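You operate a simulated robot arm through the tools that you are given. There is no shell and no other tool.

You run a simulated robot arm. Do the job below in one go: nothing can be reset, and whatever is moved stays where it is left.

TASK
The cover's bead has a gap: run it round again and set the cover on the steel mat.
Fine: the cover lies on the rubber disc; wind back to START first; grey arm back over the dish; the red knob stays at THICK. Where these are worked on the way, their far stop is far enough and under half their travel is too little: grey arm.

It is judged by the outcome, as a careful person would: the job done as asked, and still so three seconds after it is handed in. It fails if anything else is knocked over, pushed out of place, dropped, spilled or broken. Lids that push on must go on centred and level and be pressed home; caps that screw on are set level and turned clockwise until they are tight.

THE ROBOT
A 6-joint arm with a two-finger parallel gripper, fixed in place. Base frame: the origin is at the foot of the arm, x ahead of it, y to its left, z up; the work surface is at about z = 12. Lengths are in mm, angles in degrees, forces in N, time in s.
With the tool pointing down near the work surface it reaches from about 240 to 580 mm from the base axis. Its first joint turns from -166.0 to 166.0 degrees. Payload 1.5 kg.
The TCP is the grasp point between the finger pads, 30 mm short of the fingertips. In the tool frame z runs along the fingers and y along their closing line. Largest opening 80 mm; finger width 17, thickness 12; the body of the gripper, 40 by 82 mm, starts 80 mm behind the TCP.
Orientation is that of the tool frame in the base frame, as [roll, pitch, yaw] about the fixed x, y, z axes, in that order (R = Rz(yaw) Ry(pitch) Rx(roll)). With the fingers straight down and closing along the base's y, the tool's x points along the base's -x, its y along +y and its z along -z.

THE INTERFACE
- The arm moves only by the tool nudge_tool. Its argument "targets" is a list that holds one entry, the list of rows, each a list of 7 numbers: the shift along the tool's x, y, z in cm, then the turn, a rotation vector about the tool's x, y, z in degrees, then the opening, from 0 (shut) to 1 (fully open). In form: [[[dx, dy, dz, ax, ay, az, fingers], ...]]. A call has 1 to 20 rows; each row is the pose to reach, as a shift and turn from the pose commanded when the call began, along the tool's axes at that moment. A row lasts 0.2 s, in which the tool goes at most 50 mm and 8.6 degrees; a call with a longer step from one row to the next is refused whole, and so is a gripper value outside its range. A pose out of reach is approached as far as the arm can. The call stops where the force on the tool passes 50 N (or 10 N more than at its start, if that is more) or the arm is blocked; 0.2 s more then pass. The fingers move at their own pace (about 72 mm/s each) and stop on an object; they squeeze with about 32 N. The grip force told is the motor's: it shows also when the fingers shut on nothing. Time passes only in rows, and 0.2 s behind the last, so rows that repeat a pose let the fingers close. The reply holds the time, the measured pose of the TCP, the force on the tool along the base axes, the opening and the grip force, in the units named above and with some noise, with the torque about the TCP (base axes, N m) and any sound that the robot's microphone picked up.
- Cameras (640 x 400 px; columns grow to the right, rows downward): "scene" is fixed at [218.8, 499.5, 786.4]; the picture's right is [-0.88, -0.48, 0.00], its down [-0.32, 0.58, -0.75] and it looks along [0.36, -0.65, -0.67] (base axes); focal length 333 px, centre (320, 200). "wrist" rides on the gripper at [72, -7, -122] in the tool frame; the picture's right is [0.09, 1.00, 0.00], its down [-0.84, 0.08, -0.54] and it looks along [-0.54, 0.05, 0.84] (tool axes); focal length 238 px, centre (320, 200). There is no depth. A picture from a camera that has moved, and an enlarged one, comes with that camera's place and axes in the base frame and with its lens.
- grab_frame(camera): a new picture of that camera. The clock stands still meanwhile.
- inspect(camera, box): a new picture of the part [left, top, right, bottom] of that camera's present view, enlarged. The clock stands still meanwhile.
- sign_off(): hands the job in; it is judged then, once.

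Nothing tells you positions but the pictures and the camera data. Unless the task says otherwise, let go and move clear before handing in.

The tools are called after "Call:" as a command line: name --argument value ..., lists and objects as JSON in quotes. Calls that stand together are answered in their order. nudge_tool: Moves the arm, as the interface text tells. Its arguments: {"type":"object","properties":{"targets":{"type":"array","items":{"type":"array","items":{"type":"array","items":{"type":"number"}}}}},"required":["targets"]} The other tools are called the same way: grab_frame (camera) takes a picture; inspect (camera, box) takes an enlarged picture of a part of a camera's view; sign_off () hands the job in.

At the start:

```text
time_s: 0.0
tcp_pos: [351.2, -51.2, 394.8]
ee_rot: [179.9, 0.2, -180.0]
ft_force: [-0.6, 0.3, -0.5]
moment: [-0.02, 0.01, -0.01]
gripper_width: 79.7
finger_force: 0.0
```

scene: 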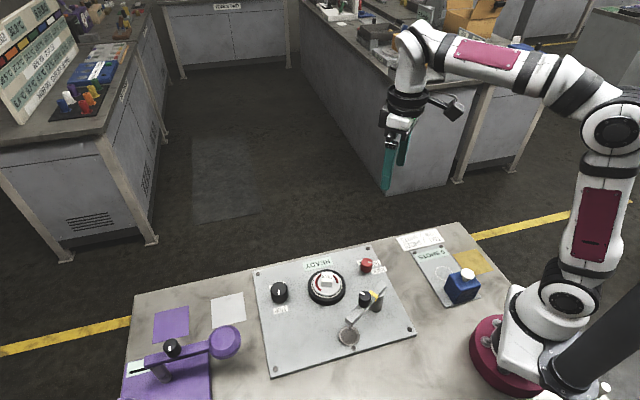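
wrist: 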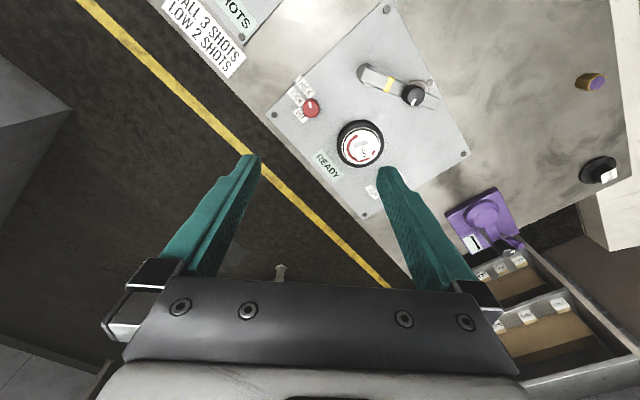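

I see a bench with a steel panel carrying a round turntable, a grey arm with a dish, a red knob and a black knob, plus a purple device and a blue bottle. I'll take enlarged pictures first to understand the parts before I move anything.

Call:
inspect --camera "scene" --box '[250, 240, 420, 370]'

Call:
inspect --camera "scene" --box '[110, 280, 270, 400]'

Call:
inspect --camera "scene" --box '[380, 220, 520, 310]'

Call:
inspect --camera "wrist" --box '[260, 40, 480, 220]'

Call:
inspect --camera "scene" --box '[0, 0, 160, 140]'

```text
3.08 times, centred on (335, 305) of scene
camera zoom: at [218.8, 499.5, 786.4], right [-0.88, -0.48, 0.0], down [-0.32, 0.58, -0.75], along [0.36, -0.65, -0.67], focal length 1025 px, centre (274, -123)
```

zoom: 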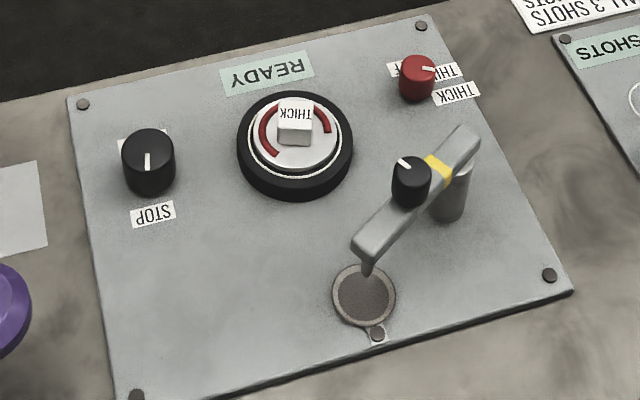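

```text
3.33 times, centred on (190, 340) of scene
camera zoom: at [218.8, 499.5, 786.4], right [-0.88, -0.48, 0.0], down [-0.32, 0.58, -0.75], along [0.36, -0.65, -0.67], focal length 1110 px, centre (753, -267)
```

zoom: 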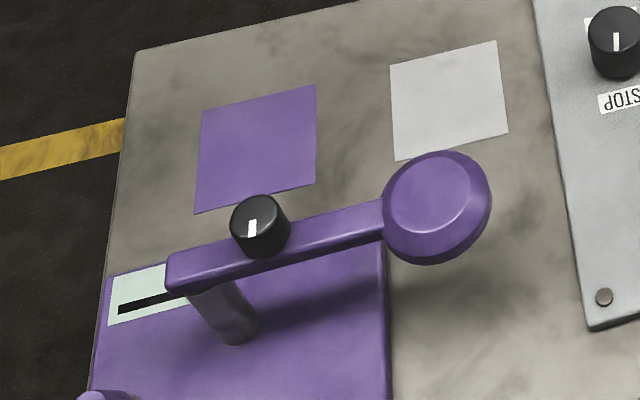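

```text
4.44 times, centred on (450, 265) of scene
camera zoom: at [218.8, 499.5, 786.4], right [-0.88, -0.48, 0.0], down [-0.32, 0.58, -0.75], along [0.36, -0.65, -0.67], focal length 1480 px, centre (-258, -89)
```

zoom: 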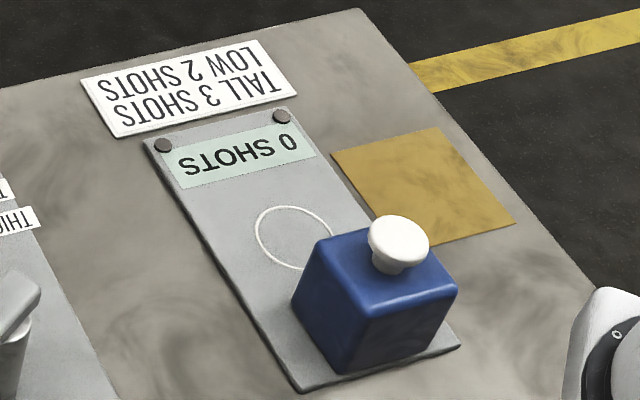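

```text
2.22 times, centred on (370, 130) of wrist
camera zoom: at [279.1, -56.3, 516.6], right [-0.09, 1.0, 0.0], down [0.84, 0.08, 0.54], along [0.54, 0.05, -0.84], focal length 530 px, centre (209, 356)
```

zoom: 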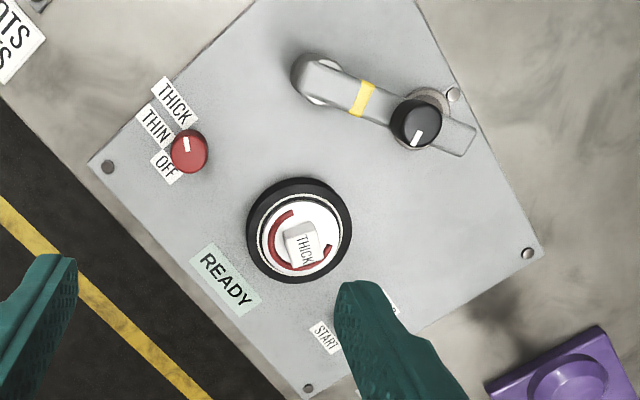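

```text
2.86 times, centred on (80, 70) of scene
camera zoom: at [218.8, 499.5, 786.4], right [-0.88, -0.48, 0.0], down [-0.32, 0.58, -0.75], along [0.36, -0.65, -0.67], focal length 952 px, centre (1006, 571)
```

zoom: 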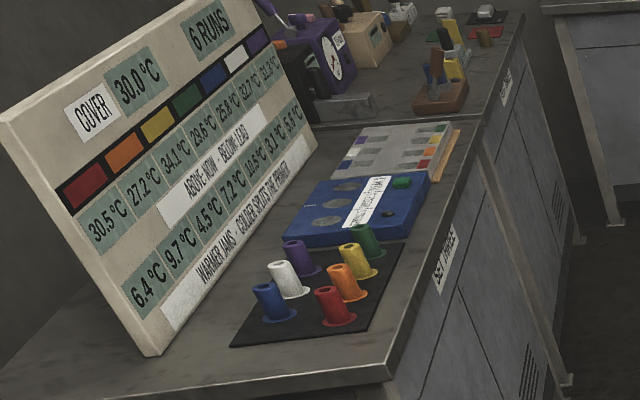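

The station reads as follows: the cover sits on the black rubber disc, the red knob is at THICK, the black START/STOP knob is near the far panel corner, and the grey arm's nozzle is over its dish. I'll move the wrist camera over the panel to see the knob and read its pointer.

Call:
nudge_tool --targets '[[[0, 4, 0, 0, 0, 0, 1], [0, 8, 0, 0, 0, 0, 1], [-1, 12, 0, 0, 0, 0, 1], [-2, 15, 0, 0, 0, 0, 1]]]'

Call:
grab_frame --camera "wrist"

Call:
grab_frame --camera "scene"

```text
time_s: 1.0
tcp_pos: [372.7, 99.2, 393.0]
ee_rot: [180.0, 0.1, -180.0]
ft_force: [-0.3, 0.6, -0.2]
moment: [0.0, 0.01, -0.02]
gripper_width: 80.0
finger_force: 0.1
```

```text
taken
camera wrist: at [300.1, 92.7, 515.2], right [-0.09, 1.0, 0.0], down [0.84, 0.08, 0.54], along [0.54, 0.05, -0.84], focal length 238 px, centre (320, 200)
```

wrist: 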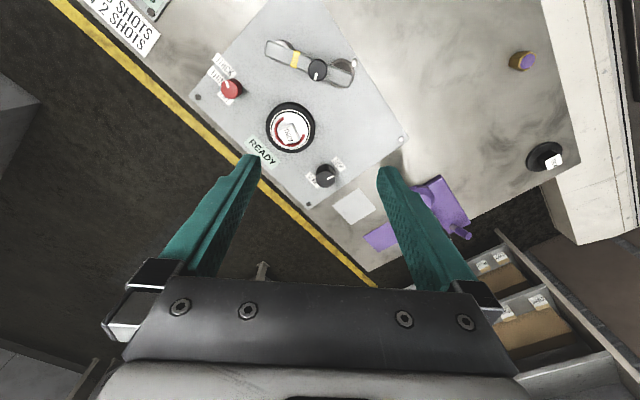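

```text
taken
```

scene: 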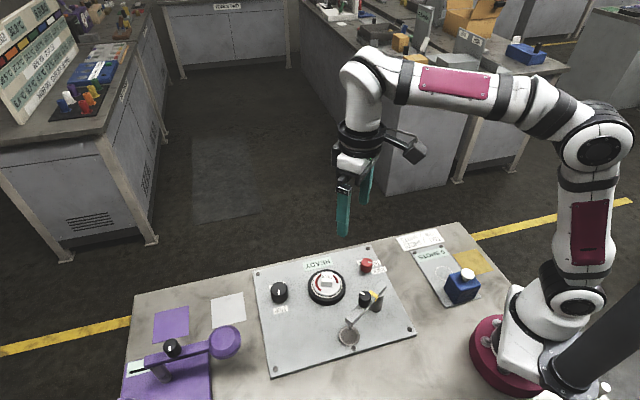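

The panel is now in view: turntable in the middle, START/STOP knob in front of the READY display, and the grey arm behind. I'll enlarge both knobs and the arm.

Call:
inspect --camera "wrist" --box '[180, 10, 420, 210]'

Call:
inspect --camera "wrist" --box '[290, 140, 370, 200]'

Call:
inspect --camera "wrist" --box '[250, 20, 370, 110]'

Call:
inspect --camera "wrist" --box '[310, 140, 500, 280]'

```text
2.00 times, centred on (300, 110) of wrist
camera zoom: at [300.1, 92.7, 515.2], right [-0.09, 1.0, 0.0], down [0.84, 0.08, 0.54], along [0.54, 0.05, -0.84], focal length 477 px, centre (360, 380)
```

zoom: 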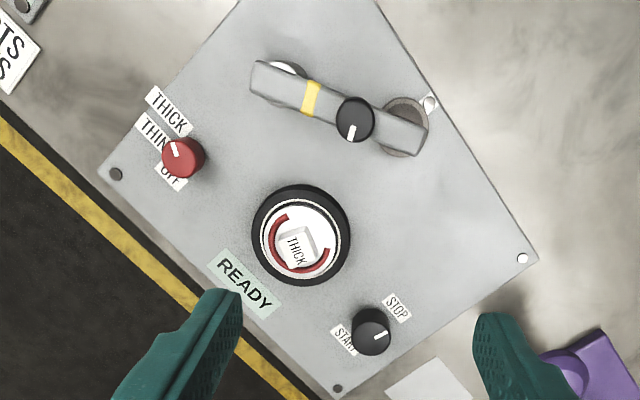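

```text
6.67 times, centred on (330, 170) of wrist
camera zoom: at [300.1, 92.7, 515.2], right [-0.09, 1.0, 0.0], down [0.84, 0.08, 0.54], along [0.54, 0.05, -0.84], focal length 1589 px, centre (253, 400)
```

zoom: 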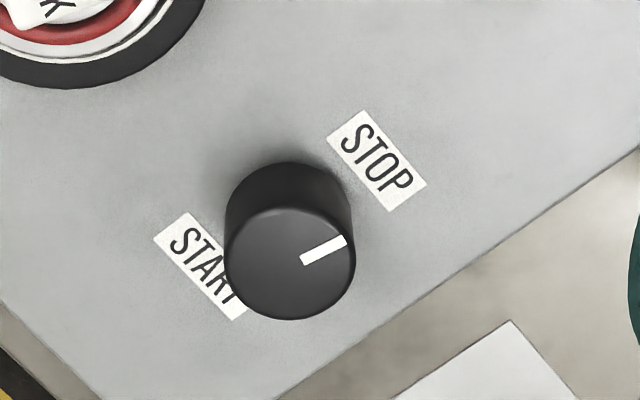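

```text
4.44 times, centred on (310, 65) of wrist
camera zoom: at [300.1, 92.7, 515.2], right [-0.09, 1.0, 0.0], down [0.84, 0.08, 0.54], along [0.54, 0.05, -0.84], focal length 1059 px, centre (364, 800)
```

zoom: 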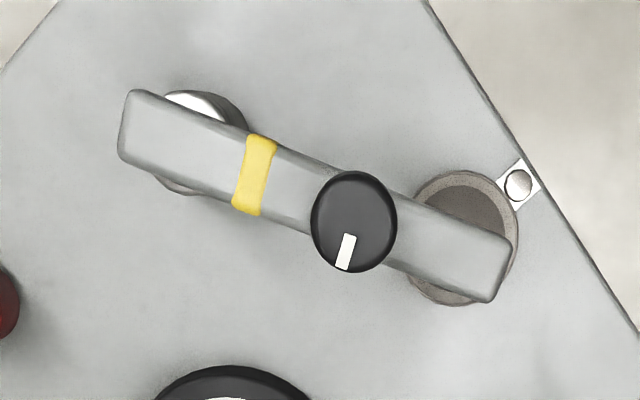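

```text
2.86 times, centred on (405, 210) of wrist
camera zoom: at [300.1, 92.7, 515.2], right [-0.09, 1.0, 0.0], down [0.84, 0.08, 0.54], along [0.54, 0.05, -0.84], focal length 681 px, centre (77, 171)
```

zoom: 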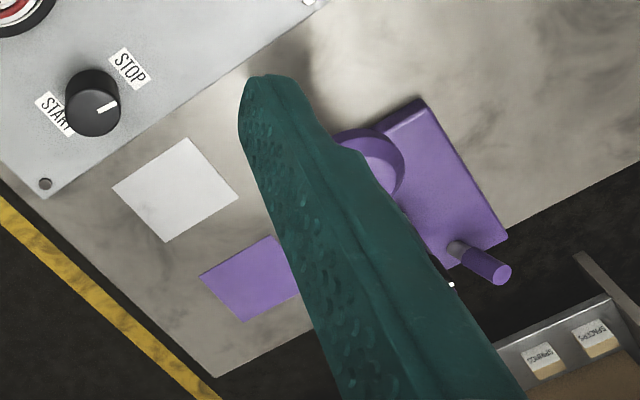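

The black knob's pointer is at STOP, with START diametrically opposite. A light grey mat lies beside the purple one. I want to check the rest of the bench for other candidate mats and look at these details more closely.

Call:
inspect --camera "wrist" --box '[480, 20, 640, 200]'

Call:
inspect --camera "wrist" --box '[240, 80, 340, 180]'

Call:
inspect --camera "scene" --box '[290, 250, 400, 360]'

Call:
inspect --camera "scene" --box '[100, 0, 260, 100]'

Call:
inspect --camera "scene" --box '[300, 0, 640, 120]'

```text
2.22 times, centred on (560, 110) of wrist
camera zoom: at [300.1, 92.7, 515.2], right [-0.09, 1.0, 0.0], down [0.84, 0.08, 0.54], along [0.54, 0.05, -0.84], focal length 530 px, centre (-213, 400)
```

zoom: 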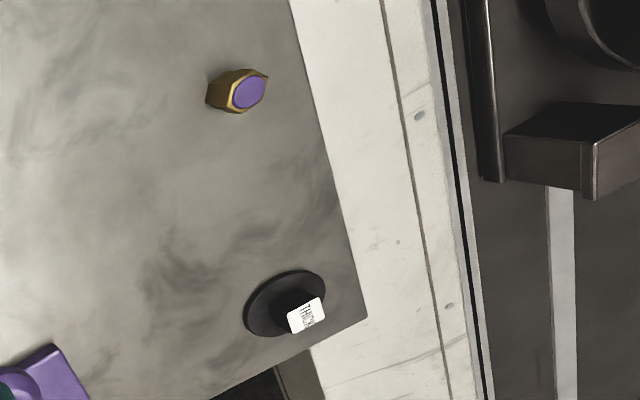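

```text
4.00 times, centred on (290, 130) of wrist
camera zoom: at [300.1, 92.7, 515.2], right [-0.09, 1.0, 0.0], down [0.84, 0.08, 0.54], along [0.54, 0.05, -0.84], focal length 953 px, centre (440, 480)
```

zoom: 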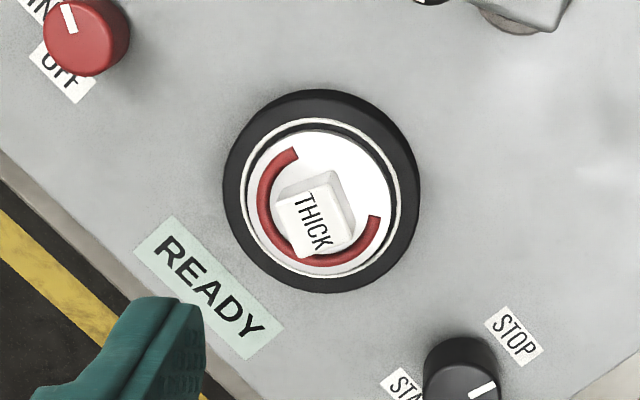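

```text
3.64 times, centred on (345, 305) of scene
camera zoom: at [218.8, 499.5, 786.4], right [-0.88, -0.48, 0.0], down [-0.32, 0.58, -0.75], along [0.36, -0.65, -0.67], focal length 1211 px, centre (229, -182)
```

zoom: 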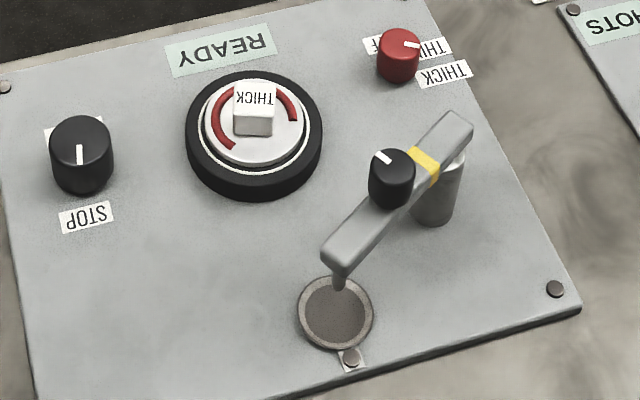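

```text
4.00 times, centred on (180, 50) of scene
camera zoom: at [218.8, 499.5, 786.4], right [-0.88, -0.48, 0.0], down [-0.32, 0.58, -0.75], along [0.36, -0.65, -0.67], focal length 1332 px, centre (880, 800)
```

zoom: 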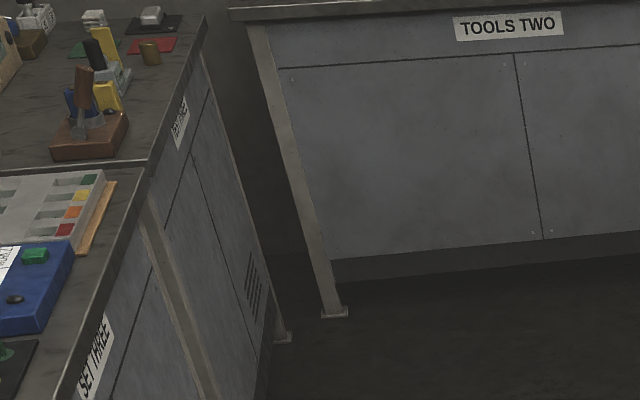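

```text
1.88 times, centred on (470, 60) of scene
camera zoom: at [218.8, 499.5, 786.4], right [-0.88, -0.48, 0.0], down [-0.32, 0.58, -0.75], along [0.36, -0.65, -0.67], focal length 627 px, centre (38, 464)
```

zoom: 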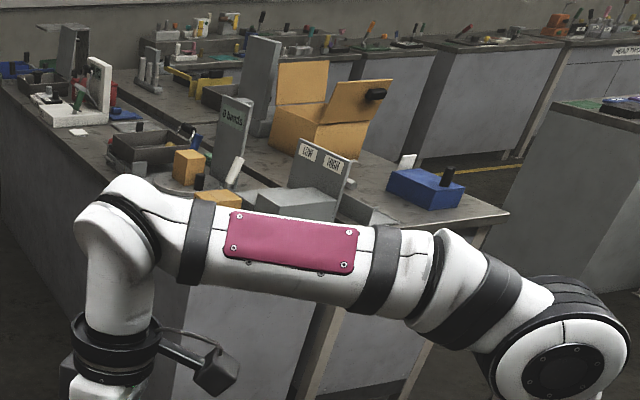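

There is a second black lid at the bench's far corner, so "the cover" must be the one on the rubber disc. I'll move the camera toward +y to check the rest of the bench for mats.

Call:
nudge_tool --targets '[[[2.5, 3.7, 0, 0, 0, 0, 1], [5, 7.5, 0, 0, 0, 0, 1], [7.5, 11.2, 0, 0, 0, 0, 1], [10, 15, 0, 0, 0, 0, 1]]]'

Call:
grab_frame --camera "wrist"

```text
time_s: 2.0
tcp_pos: [272.2, 250.0, 397.1]
ee_rot: [179.9, 0.1, 180.0]
ft_force: [0.7, 0.3, 0.2]
moment: [-0.04, 0.04, -0.01]
gripper_width: 80.4
finger_force: 0.1
```

```text
taken
camera wrist: at [199.8, 244.1, 518.0], right [-0.09, 1.0, 0.0], down [0.84, 0.08, 0.54], along [0.54, 0.05, -0.84], focal length 238 px, centre (320, 200)
```

wrist: 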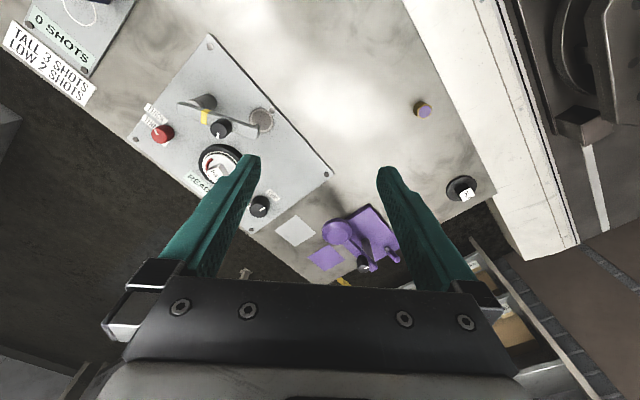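

Only three mats exist: purple, ochre and light grey. The light grey one is therefore the steel mat, at about (631, 215), which will need a tilted tool because it is beyond straight-down reach. Next I'll go above the START/STOP knob for a precise look.

Call:
nudge_tool --targets '[[[-2.6, -1.9, 3.1, 0, 0, 0, 1], [-5.2, -3.8, 6.2, 0, 0, 0, 1], [-7.8, -5.7, 9.3, 0, 0, 0, 1], [-10.5, -7.5, 12.4, 0, 0, 0, 1], [-13.1, -9.4, 15.5, 0, 0, 0, 1], [-15.7, -11.3, 18.6, 0, 0, 0, 1], [-18.3, -13.2, 21.7, 0, 0, 0, 1], [-18.3, -13.2, 21.7, 0, 0, 0, 1]]]'

Call:
grab_frame --camera "wrist"

Call:
grab_frame --camera "scene"

```text
time_s: 3.8
tcp_pos: [456.6, 118.2, 178.6]
ee_rot: [180.0, 0.1, 180.0]
ft_force: [-0.1, -0.3, 0.3]
moment: [-0.04, 0.0, 0.0]
gripper_width: 79.8
finger_force: 0.0
```

```text
taken
camera wrist: at [384.4, 111.7, 300.5], right [-0.09, 1.0, 0.0], down [0.84, 0.08, 0.54], along [0.54, 0.05, -0.84], focal length 238 px, centre (320, 200)
```

wrist: 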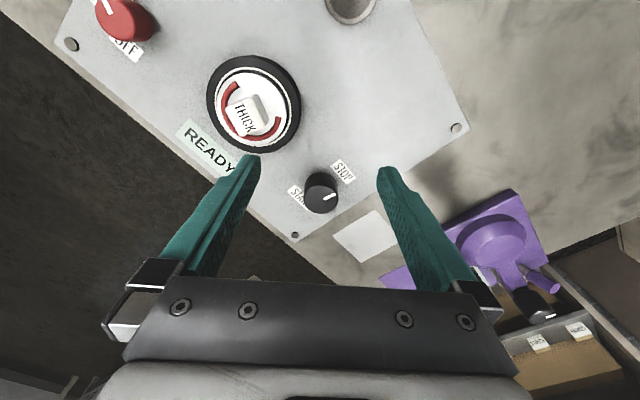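

```text
taken
```

scene: 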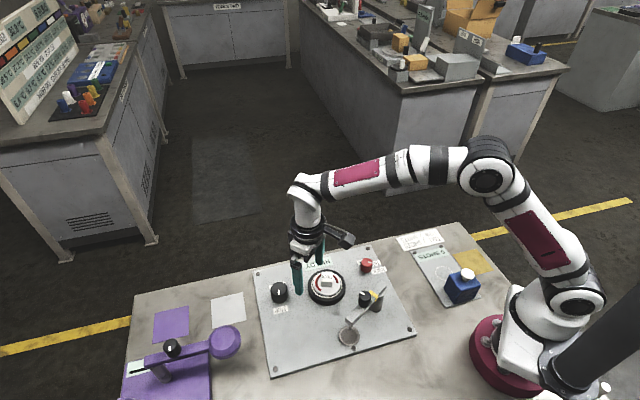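

Call:
inspect --camera "wrist" --box '[270, 150, 370, 250]'

Call:
inspect --camera "wrist" --box '[190, 40, 320, 170]'

```text
4.00 times, centred on (320, 200) of wrist
camera zoom: at [384.4, 111.7, 300.5], right [-0.09, 1.0, 0.0], down [0.84, 0.08, 0.54], along [0.54, 0.05, -0.84], focal length 953 px, centre (320, 200)
```

zoom: 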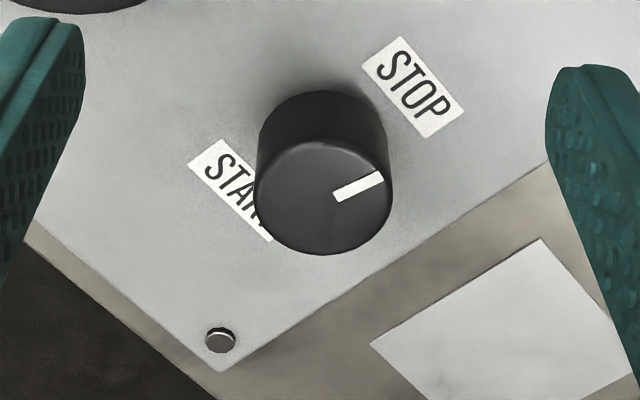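

```text
3.08 times, centred on (255, 105) of wrist
camera zoom: at [384.4, 111.7, 300.5], right [-0.09, 1.0, 0.0], down [0.84, 0.08, 0.54], along [0.54, 0.05, -0.84], focal length 733 px, centre (520, 492)
```

zoom: 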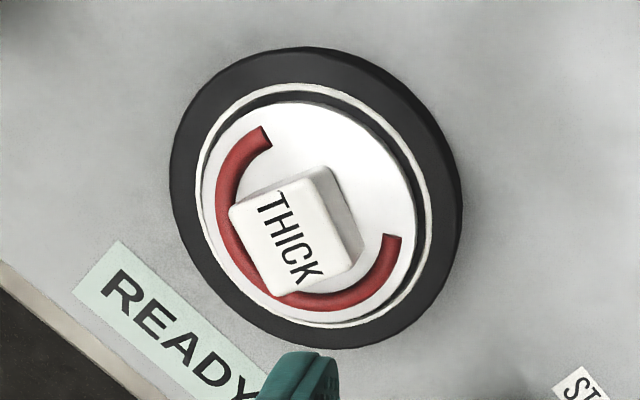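

The knob centre is about (542, 127), its top at about z = 54 and its diameter about 42 mm. I'll come over it and lower the open fingers around it, without closing yet.

Call:
nudge_tool --targets '[[[-4.2, 0.4, 0, 0, 0, 0, 1], [-8.5, 0.9, 2, 0, 0, 0, 1], [-8.5, 0.9, 5, 0, 0, 0, 1], [-8.5, 0.9, 5, 0, 0, 0, 1]]]'

Call:
inspect --camera "wrist" --box '[200, 100, 440, 280]'

Call:
inspect --camera "scene" --box '[230, 220, 350, 320]'

```text
time_s: 4.8
tcp_pos: [538.6, 127.0, 127.5]
ee_rot: [179.9, 0.1, 180.0]
ft_force: [0.7, -0.3, -0.2]
moment: [-0.03, 0.01, 0.0]
gripper_width: 80.3
finger_force: 0.1
```

```text
2.22 times, centred on (320, 190) of wrist
camera zoom: at [467.6, 121.2, 248.9], right [-0.09, 1.0, 0.0], down [0.84, 0.08, 0.54], along [0.54, 0.05, -0.84], focal length 530 px, centre (320, 222)
```

zoom: 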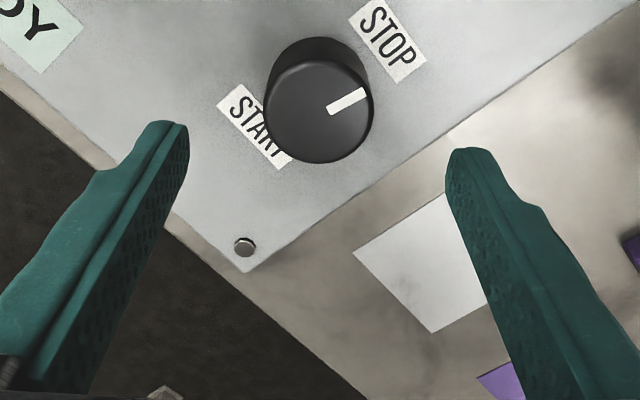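

```text
4.00 times, centred on (290, 270) of scene
camera zoom: at [218.8, 499.5, 786.4], right [-0.88, -0.48, 0.0], down [-0.32, 0.58, -0.75], along [0.36, -0.65, -0.67], focal length 1332 px, centre (440, -80)
```

zoom: 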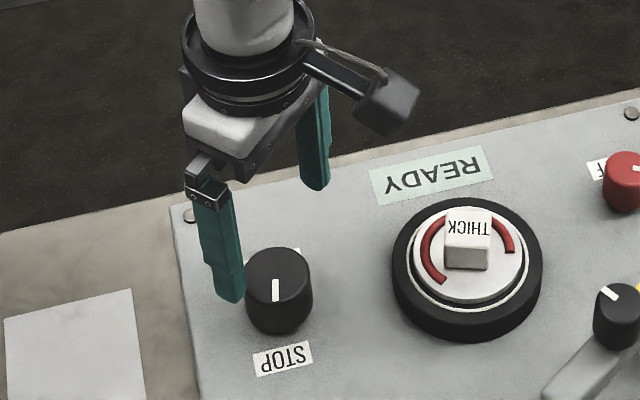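

The knob centre is confirmed at (542, 128). I'll lower around it now.

Call:
nudge_tool --targets '[[[-0.35, 0.1, 2, 0, 0, 0, 1], [-0.35, 0.1, 4, 0, 0, 0, 1], [-0.35, 0.1, 5.5, 0, 0, 0, 1], [-0.35, 0.1, 6.8, 0, 0, 0, 1], [-0.35, 0.1, 6.8, 0, 0, 0, 1]]]'

Call:
inspect --camera "scene" --box '[230, 220, 350, 320]'

Call:
inspect --camera "wrist" --box '[200, 40, 440, 220]'

```text
time_s: 6.0
tcp_pos: [543.3, 128.5, 58.6]
ee_rot: [179.9, 0.1, -180.0]
ft_force: [0.1, -0.2, 0.8]
moment: [-0.03, 0.0, 0.0]
gripper_width: 80.0
finger_force: 0.1
```

```text
4.00 times, centred on (290, 270) of scene
camera zoom: at [218.8, 499.5, 786.4], right [-0.88, -0.48, 0.0], down [-0.32, 0.58, -0.75], along [0.36, -0.65, -0.67], focal length 1332 px, centre (440, -80)
```

zoom: 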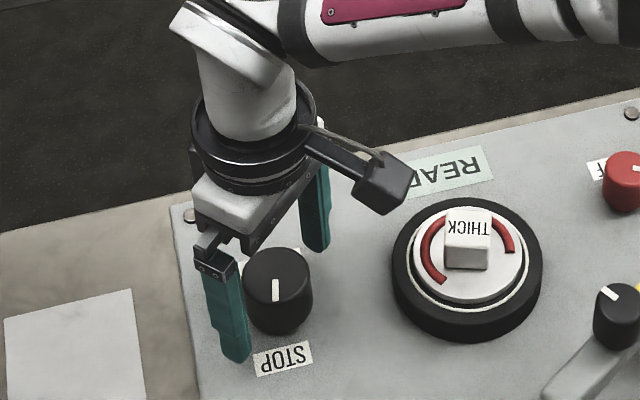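

```text
2.22 times, centred on (320, 130) of wrist
camera zoom: at [470.8, 122.6, 181.2], right [-0.09, 1.0, 0.0], down [0.84, 0.08, 0.54], along [0.54, 0.05, -0.84], focal length 530 px, centre (320, 356)
```

zoom: 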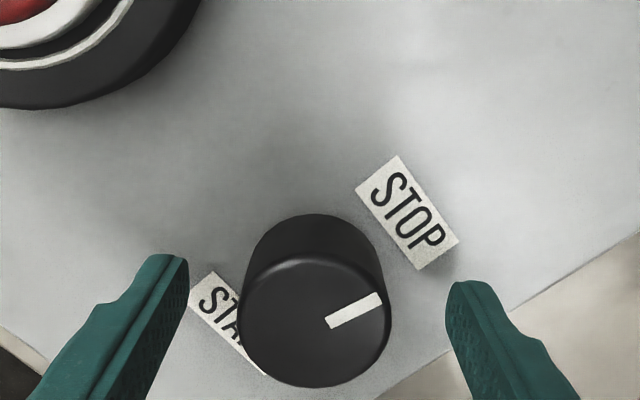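

The fingers straddle the knob evenly. I'll close on it and try a small counter-clockwise turn (seen from above) to find which way is free.

Call:
nudge_tool --targets '[[[0, 0, 0, 0, 0, 0, 0.3], [0, 0, 0, 0, 0, 0, 0], [0, 0, 0, 0, 0, 0, 0], [0, 0, 0, 0, 0, -4, 0], [0, 0, 0, 0, 0, -8, 0], [0, 0, 0, 0, 0, -8, 0]]]'

Call:
inspect --camera "wrist" --box '[200, 40, 440, 220]'

Call:
inspect --camera "scene" --box '[230, 220, 350, 320]'

```text
time_s: 7.4
tcp_pos: [542.4, 126.5, 59.9]
ee_rot: [-179.9, 0.1, -171.9]
ft_force: [3.9, -32.5, -9.0]
moment: [0.17, -0.24, -0.07]
gripper_width: 43.4
finger_force: 44.7
```

```text
2.22 times, centred on (320, 130) of wrist
camera zoom: at [472.7, 111.2, 181.4], right [-0.23, 0.97, 0.0], down [0.82, 0.19, 0.54], along [0.53, 0.12, -0.84], focal length 530 px, centre (320, 356)
```

zoom: 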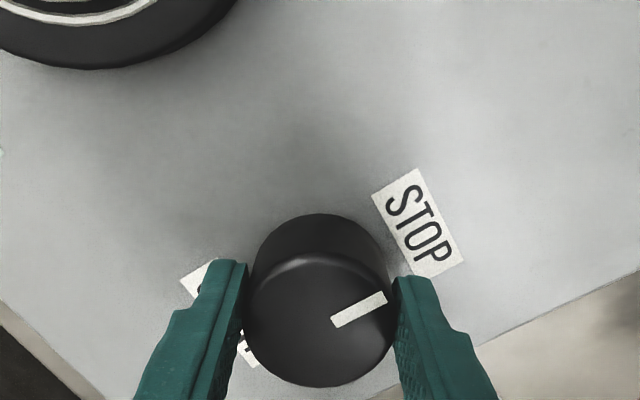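

```text
4.00 times, centred on (290, 270) of scene
camera zoom: at [218.8, 499.5, 786.4], right [-0.88, -0.48, 0.0], down [-0.32, 0.58, -0.75], along [0.36, -0.65, -0.67], focal length 1332 px, centre (440, -80)
```

zoom: 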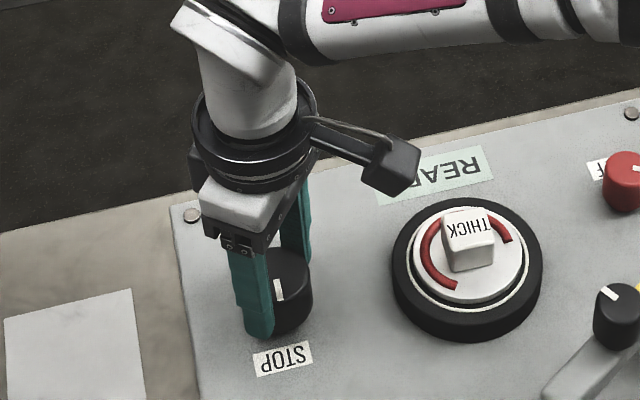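

The knob turns freely counter-clockwise and the cover turns with it, so the knob drives the disc. There is about 32 N of side force because my grip is roughly 2 mm off centre, so I'll relax that before turning on.

Call:
nudge_tool --targets '[[[0, -0.1, 0, 0, 0, 0, 0], [0, -0.2, 0, 0, 0, 0, 0], [0, -0.2, 0, 0, 0, 0, 0]]]'

```text
time_s: 8.2
tcp_pos: [543.0, 127.7, 60.0]
ee_rot: [179.8, 0.1, -171.9]
ft_force: [18.1, -8.9, -28.3]
moment: [-0.79, -0.63, -0.02]
gripper_width: 43.6
finger_force: 45.2
```

Side force dropped, but I want to see whether the vertical force is steady before turning further.

Call:
nudge_tool --targets '[[[0, 0, 0, 0, 0, 0, 0], [0, 0, 0, 0, 0, 0, 0]]]'

```text
time_s: 8.8
tcp_pos: [542.4, 128.4, 61.0]
ee_rot: [180.0, 0.1, -172.1]
ft_force: [15.6, -1.5, -28.4]
moment: [-0.69, -0.6, 0.01]
gripper_width: 43.0
finger_force: 45.0
```

Call:
nudge_tool --targets '[[[-0.1, 0, 0.1, 0, 0, 0, 0], [-0.1, 0, 0.2, 0, 0, 0, 0], [-0.1, 0, 0.2, 0, 0, 0, 0]]]'

```text
time_s: 9.6
tcp_pos: [543.5, 128.2, 60.2]
ee_rot: [179.8, 0.1, -172.0]
ft_force: [-16.2, -7.5, 15.5]
moment: [-1.11, 0.59, -0.03]
gripper_width: 42.9
finger_force: 44.9
```

Call:
nudge_tool --targets '[[[0.05, 0, -0.07, 0, 0, 0, 0], [0.05, 0, -0.07, 0, 0, -6, 0], [0.05, 0, -0.07, 0, 0, -12, 0], [0.05, 0, -0.07, 0, 0, -18, 0], [0.05, 0, -0.07, 0, 0, -24, 0], [0.05, 0, -0.07, 0, 0, -24, 0]]]'

```text
time_s: 11.0
tcp_pos: [544.0, 128.0, 60.0]
ee_rot: [180.0, 0.3, -147.9]
ft_force: [1.0, 9.2, 16.2]
moment: [0.33, 0.17, -0.01]
gripper_width: 42.4
finger_force: 44.8
```

Turning smoothly with little force. I'll continue counter-clockwise.

Call:
nudge_tool --targets '[[[0, 0, 0, 0, 0, -7, 0], [0, 0, 0, 0, 0, -14, 0], [0, 0, 0, 0, 0, -21, 0], [0, 0, 0, 0, 0, -28, 0], [0, 0, 0, 0, 0, -35, 0], [0, 0, 0, 0, 0, -42, 0], [0, 0, 0, 0, 0, -42, 0]]]'

Call:
inspect --camera "scene" --box '[230, 220, 350, 320]'

Call:
grab_frame --camera "wrist"

```text
time_s: 12.6
tcp_pos: [544.8, 127.8, 59.6]
ee_rot: [-180.0, 0.2, -105.9]
ft_force: [0.5, 17.7, 14.9]
moment: [0.29, 0.59, 0.03]
gripper_width: 42.2
finger_force: 45.0
```

```text
4.00 times, centred on (290, 270) of scene
camera zoom: at [218.8, 499.5, 786.4], right [-0.88, -0.48, 0.0], down [-0.32, 0.58, -0.75], along [0.36, -0.65, -0.67], focal length 1332 px, centre (440, -80)
```

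zoom: 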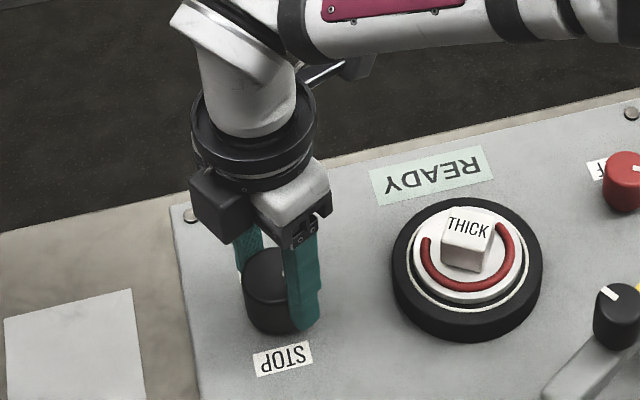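

```text
taken
camera wrist: at [530.8, 56.4, 181.2], right [-0.98, 0.18, 0.0], down [0.15, 0.82, 0.54], along [0.1, 0.53, -0.84], focal length 238 px, centre (320, 200)
```

wrist: 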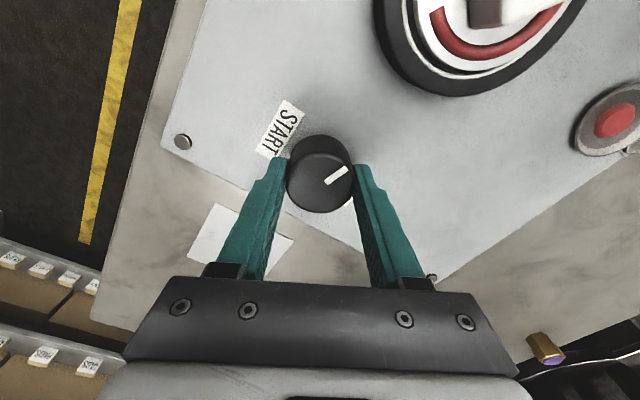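

The knob has turned about 74° and the disc about twice that. The nozzle is dripping red into the dish as it winds, as expected. I'll keep winding toward START.

Call:
nudge_tool --targets '[[[-0.04, 0, -0.05, 0, 0, -7, 0], [-0.04, 0, -0.05, 0, 0, -14, 0], [-0.04, 0, -0.05, 0, 0, -21, 0], [-0.04, 0, -0.05, 0, 0, -28, 0], [-0.04, 0, -0.05, 0, 0, -35, 0], [-0.04, 0, -0.05, 0, 0, -42, 0], [-0.04, 0, -0.05, 0, 0, -49, 0], [-0.04, 0, -0.05, 0, 0, -49, 0]]]'

Call:
inspect --camera "scene" --box '[230, 220, 350, 320]'

Call:
grab_frame --camera "wrist"

```text
time_s: 14.4
tcp_pos: [544.7, 126.9, 60.5]
ee_rot: [-179.8, -0.2, -56.8]
ft_force: [27.5, 19.9, -10.2]
moment: [0.86, 0.4, -0.01]
gripper_width: 42.2
finger_force: 44.7
```

```text
4.00 times, centred on (290, 270) of scene
camera zoom: at [218.8, 499.5, 786.4], right [-0.88, -0.48, 0.0], down [-0.32, 0.58, -0.75], along [0.36, -0.65, -0.67], focal length 1332 px, centre (440, -80)
```

zoom: 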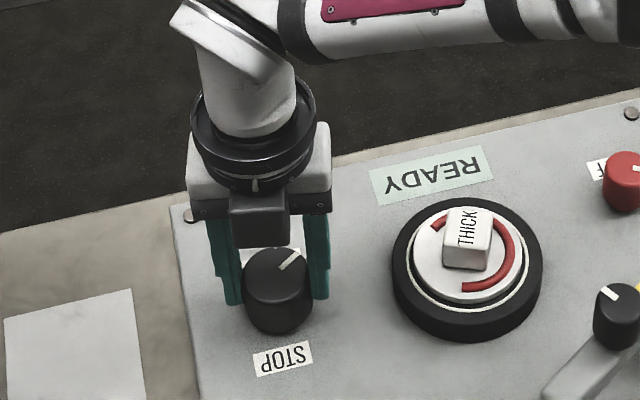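

```text
taken
camera wrist: at [589.0, 70.9, 181.5], right [-0.78, -0.62, 0.0], down [-0.52, 0.66, 0.54], along [-0.33, 0.43, -0.84], focal length 238 px, centre (320, 200)
```

wrist: 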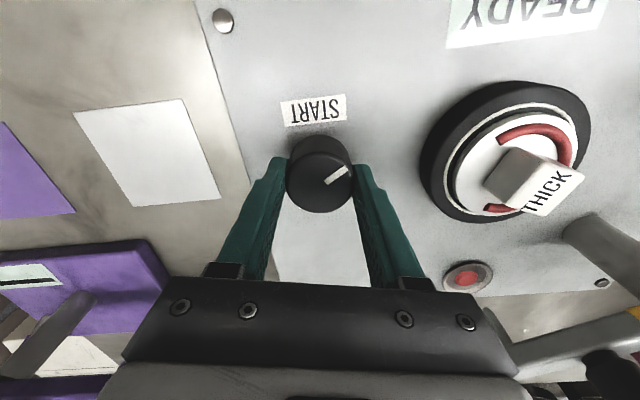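

About 123° wound so far. I'll ease the side load and continue to the START end.

Call:
nudge_tool --targets '[[[0, -0.1, 0.03, 0, 0, 0, 0], [0, -0.1, 0.03, 0, 0, -7, 0], [0, -0.1, 0.03, 0, 0, -14, 0], [0, -0.1, 0.03, 0, 0, -21, 0], [0, -0.1, 0.03, 0, 0, -28, 0], [0, -0.1, 0.03, 0, 0, -35, 0], [0, -0.1, 0.03, 0, 0, -42, 0], [0, -0.1, 0.03, 0, 0, -42, 0]]]'

Call:
grab_frame --camera "wrist"

Call:
inspect --camera "scene" --box '[230, 220, 350, 320]'

```text
time_s: 16.2
tcp_pos: [542.5, 127.6, 59.5]
ee_rot: [180.0, -0.8, -15.1]
ft_force: [28.9, -19.5, -2.8]
moment: [-0.06, -1.01, -0.06]
gripper_width: 42.3
finger_force: 44.7
out of reach, approached as far as the arm can: row 7, 8
```

```text
taken
camera wrist: at [612.5, 116.6, 182.3], right [-0.17, -0.99, 0.0], down [-0.84, 0.14, 0.53], along [-0.52, 0.09, -0.85], focal length 238 px, centre (320, 200)
```

wrist: 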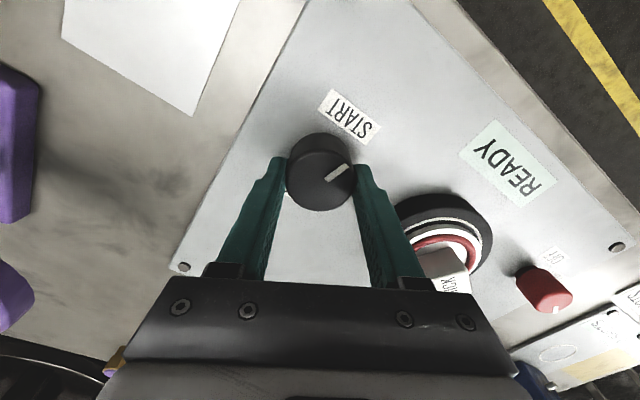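

```text
4.00 times, centred on (290, 270) of scene
camera zoom: at [218.8, 499.5, 786.4], right [-0.88, -0.48, 0.0], down [-0.32, 0.58, -0.75], along [0.36, -0.65, -0.67], focal length 1332 px, centre (440, -80)
```

zoom: 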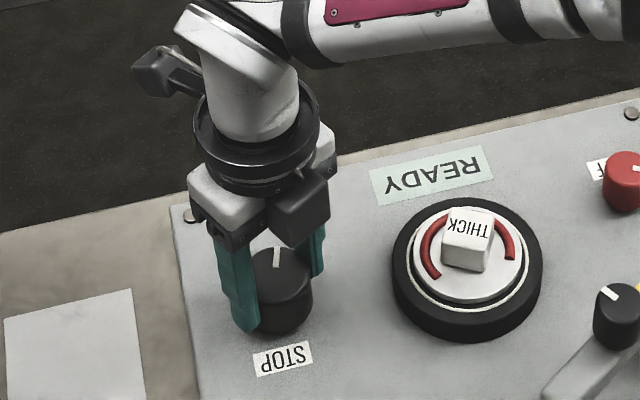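

The wrist joint has reached its limit at about 165° of knob turn. I'll open, rotate the tool back about 60° without touching the knob, and regrip to finish the last bit to START.

Call:
nudge_tool --targets '[[[0, 0, 0, 0, 0, 0, 0.8], [0, 0, 0, 0, 0, 0, 0.8], [0, 0, 0, 0, 0, 0, 0.8], [0, 0, 0, 0, 0, 8, 0.8], [0, 0, 0, 0, 0, 16, 0.8], [0, 0, 0, 0, 0, 24, 0.8], [0, 0, 0, 0, 0, 32, 0.8], [0, 0, 0, 0, 0, 40, 0.8], [0, 0, 0, 0, 0, 48, 0.8], [0, 0, 0, 0, 0, 56, 0.8], [0, 0, 0, 0, 0, 64, 0.8], [0, 0, 0, 0, 0, 64, 0.8]]]'

Call:
grab_frame --camera "wrist"

```text
time_s: 18.8
tcp_pos: [541.0, 128.2, 58.3]
ee_rot: [-179.9, 0.2, -79.0]
ft_force: [-0.1, 0.1, 0.1]
moment: [0.01, 0.0, -0.04]
gripper_width: 63.9
finger_force: 0.1
```

```text
taken
camera wrist: at [561.0, 60.0, 180.3], right [-0.96, -0.28, 0.0], down [-0.24, 0.81, 0.54], along [-0.15, 0.52, -0.84], focal length 238 px, centre (320, 200)
```

wrist: 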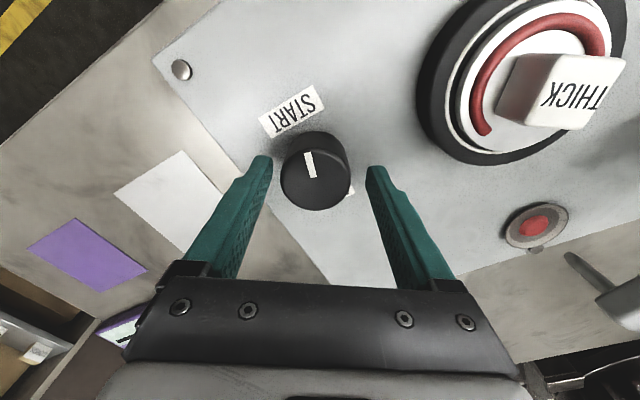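

The pointer is about 12–15° short of START. I'll regrip with a small centring correction and turn counter-clockwise in small steps, watching the torque.

Call:
nudge_tool --targets '[[[0.08, -0.14, 0, 0, 0, 0, 0.8], [0.08, -0.14, 0, 0, 0, 0, 0.3], [0.08, -0.14, 0, 0, 0, 0, 0], [0.08, -0.14, 0, 0, 0, 0, 0], [0.08, -0.14, 0, 0, 0, -4, 0], [0.08, -0.14, 0, 0, 0, -8, 0], [0.08, -0.14, 0, 0, 0, -8, 0]]]'

Call:
grab_frame --camera "wrist"

```text
time_s: 20.0
tcp_pos: [544.0, 127.5, 59.5]
ee_rot: [-179.5, -0.1, -76.0]
ft_force: [10.6, 0.4, -3.6]
moment: [0.39, 1.2, -0.03]
gripper_width: 42.4
finger_force: 44.7
stopped in row 5: the force on the tool passed its limit at 52 N (the readings are from after the stop); the commanded pose is now the measured one
```

```text
taken
camera wrist: at [566.9, 60.3, 180.8], right [-0.94, -0.33, -0.01], down [-0.28, 0.79, 0.54], along [-0.17, 0.51, -0.84], focal length 238 px, centre (320, 200)
```

wrist: 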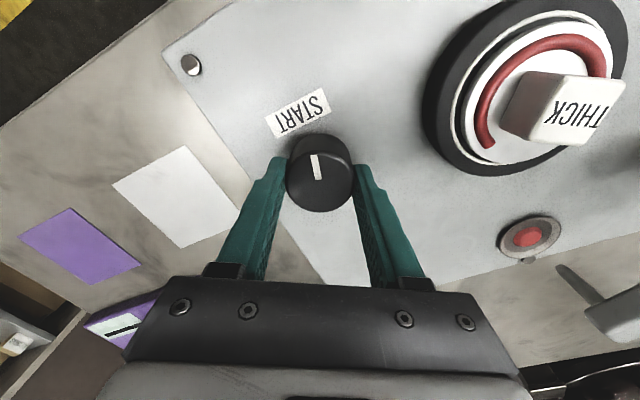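

That stop was just the closing transient, and the grip is now relaxed and centred. I'll continue counter-clockwise.

Call:
nudge_tool --targets '[[[0, 0, 0, 0, 0, -4, 0], [0, 0, 0, 0, 0, -8, 0], [0, 0, 0, 0, 0, -8, 0]]]'

Call:
nudge_tool --targets '[[[0, 0, 0, 0, 0, -4, 0], [0, 0, 0, 0, 0, -8, 0], [0, 0, 0, 0, 0, -8, 0]]]'

Call:
inspect --camera "wrist" --box '[240, 70, 400, 230]'

Call:
inspect --camera "scene" --box '[230, 220, 350, 320]'

```text
time_s: 20.8
tcp_pos: [545.0, 127.0, 59.1]
ee_rot: [-179.5, -0.1, -67.9]
ft_force: [10.1, -3.0, -6.2]
moment: [0.29, 1.13, 0.02]
gripper_width: 42.4
finger_force: 44.8
```

```text
time_s: 21.6
tcp_pos: [545.0, 128.6, 58.1]
ee_rot: [-179.6, -0.3, -60.0]
ft_force: [31.1, 1.1, -22.3]
moment: [-0.37, 0.5, -0.37]
gripper_width: 42.6
finger_force: 45.1
```

```text
2.50 times, centred on (320, 150) of wrist
camera zoom: at [584.4, 69.6, 181.1], right [-0.82, -0.58, -0.01], down [-0.49, 0.69, 0.54], along [-0.3, 0.44, -0.84], focal length 596 px, centre (320, 325)
```

zoom: 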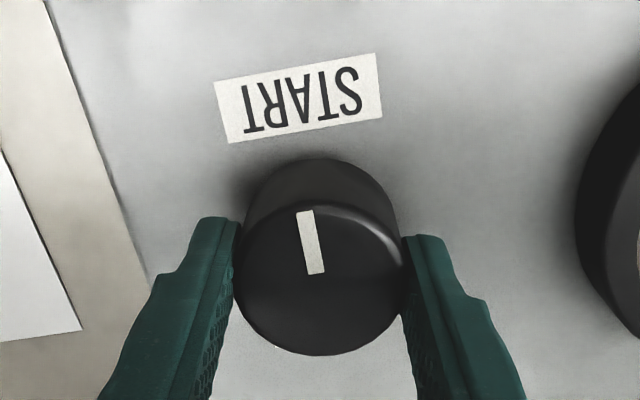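

```text
4.00 times, centred on (290, 270) of scene
camera zoom: at [218.8, 499.5, 786.4], right [-0.88, -0.48, 0.0], down [-0.32, 0.58, -0.75], along [0.36, -0.65, -0.67], focal length 1332 px, centre (440, -80)
```

zoom: 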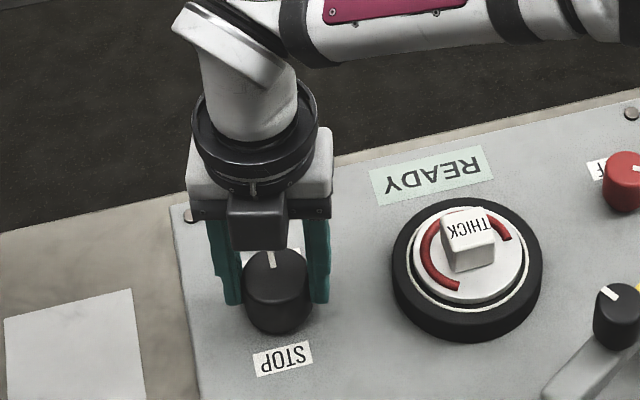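

Torque is rising (−0.37 N m) and the pointer is at START, so this looks like the stop. One more small turn will confirm it.

Call:
nudge_tool --targets '[[[0, -0.05, 0, 0, 0, -3, 0], [0, -0.05, 0, 0, 0, -6, 0], [0, -0.05, 0, 0, 0, -6, 0]]]'

Call:
inspect --camera "wrist" --box '[240, 70, 400, 230]'

Call:
inspect --camera "scene" --box '[230, 220, 350, 320]'

```text
time_s: 22.4
tcp_pos: [542.9, 129.2, 59.5]
ee_rot: [-179.8, -0.1, -54.1]
ft_force: [-8.0, -3.4, 3.1]
moment: [-0.27, 0.8, -1.18]
gripper_width: 42.7
finger_force: 45.2
```

```text
2.50 times, centred on (320, 150) of wrist
camera zoom: at [589.9, 75.2, 181.3], right [-0.75, -0.66, -0.01], down [-0.56, 0.63, 0.54], along [-0.35, 0.41, -0.84], focal length 596 px, centre (320, 325)
```

zoom: 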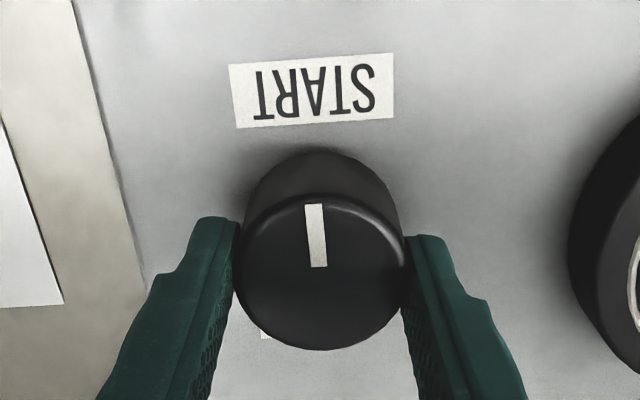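

```text
4.00 times, centred on (290, 270) of scene
camera zoom: at [218.8, 499.5, 786.4], right [-0.88, -0.48, 0.0], down [-0.32, 0.58, -0.75], along [0.36, -0.65, -0.67], focal length 1332 px, centre (440, -80)
```

zoom: 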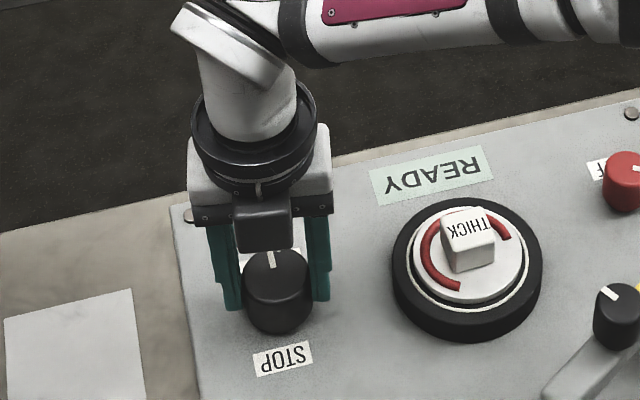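

The pointer stayed put and torque rose to 1.2 N m, so the knob is hard against START. I'll let go, lift straight up and look.

Call:
nudge_tool --targets '[[[0, 0, 0, 0, 0, 0, 0.9], [0, 0, 0, 0, 0, 0, 0.9], [0, 0, 0, 0, 0, 0, 0.9], [0, 0, -3, 0, 0, 0, 1], [0, 0, -7, 0, 0, 0, 1], [0, 0, -11, 0, 0, 0, 1], [0, 0, -11, 0, 0, 0, 1]]]'

Call:
grab_frame --camera "wrist"

Call:
inspect --camera "scene" --box '[230, 220, 420, 370]'

```text
time_s: 24.0
tcp_pos: [545.4, 129.4, 168.5]
ee_rot: [-179.7, -0.1, -54.1]
ft_force: [-0.1, 0.1, -0.8]
moment: [-0.01, 0.0, 0.03]
gripper_width: 80.0
finger_force: 0.0
```

```text
taken
camera wrist: at [591.2, 74.9, 290.9], right [-0.75, -0.66, -0.01], down [-0.56, 0.63, 0.54], along [-0.35, 0.41, -0.84], focal length 238 px, centre (320, 200)
```

wrist: 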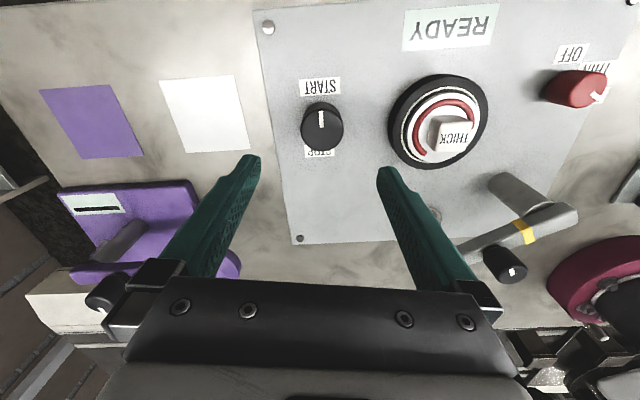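

```text
2.67 times, centred on (325, 295) of scene
camera zoom: at [218.8, 499.5, 786.4], right [-0.88, -0.48, 0.0], down [-0.32, 0.58, -0.75], along [0.36, -0.65, -0.67], focal length 888 px, centre (307, -53)
```

zoom: 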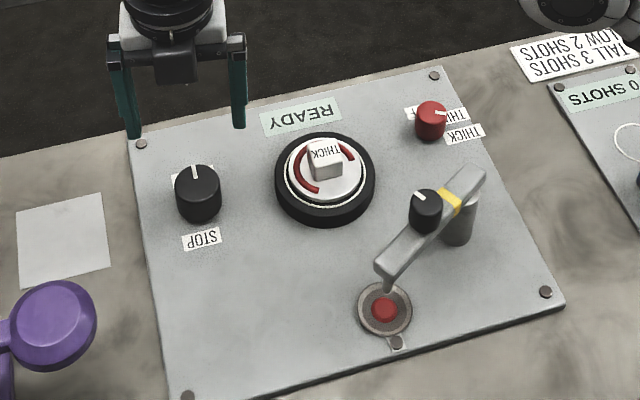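

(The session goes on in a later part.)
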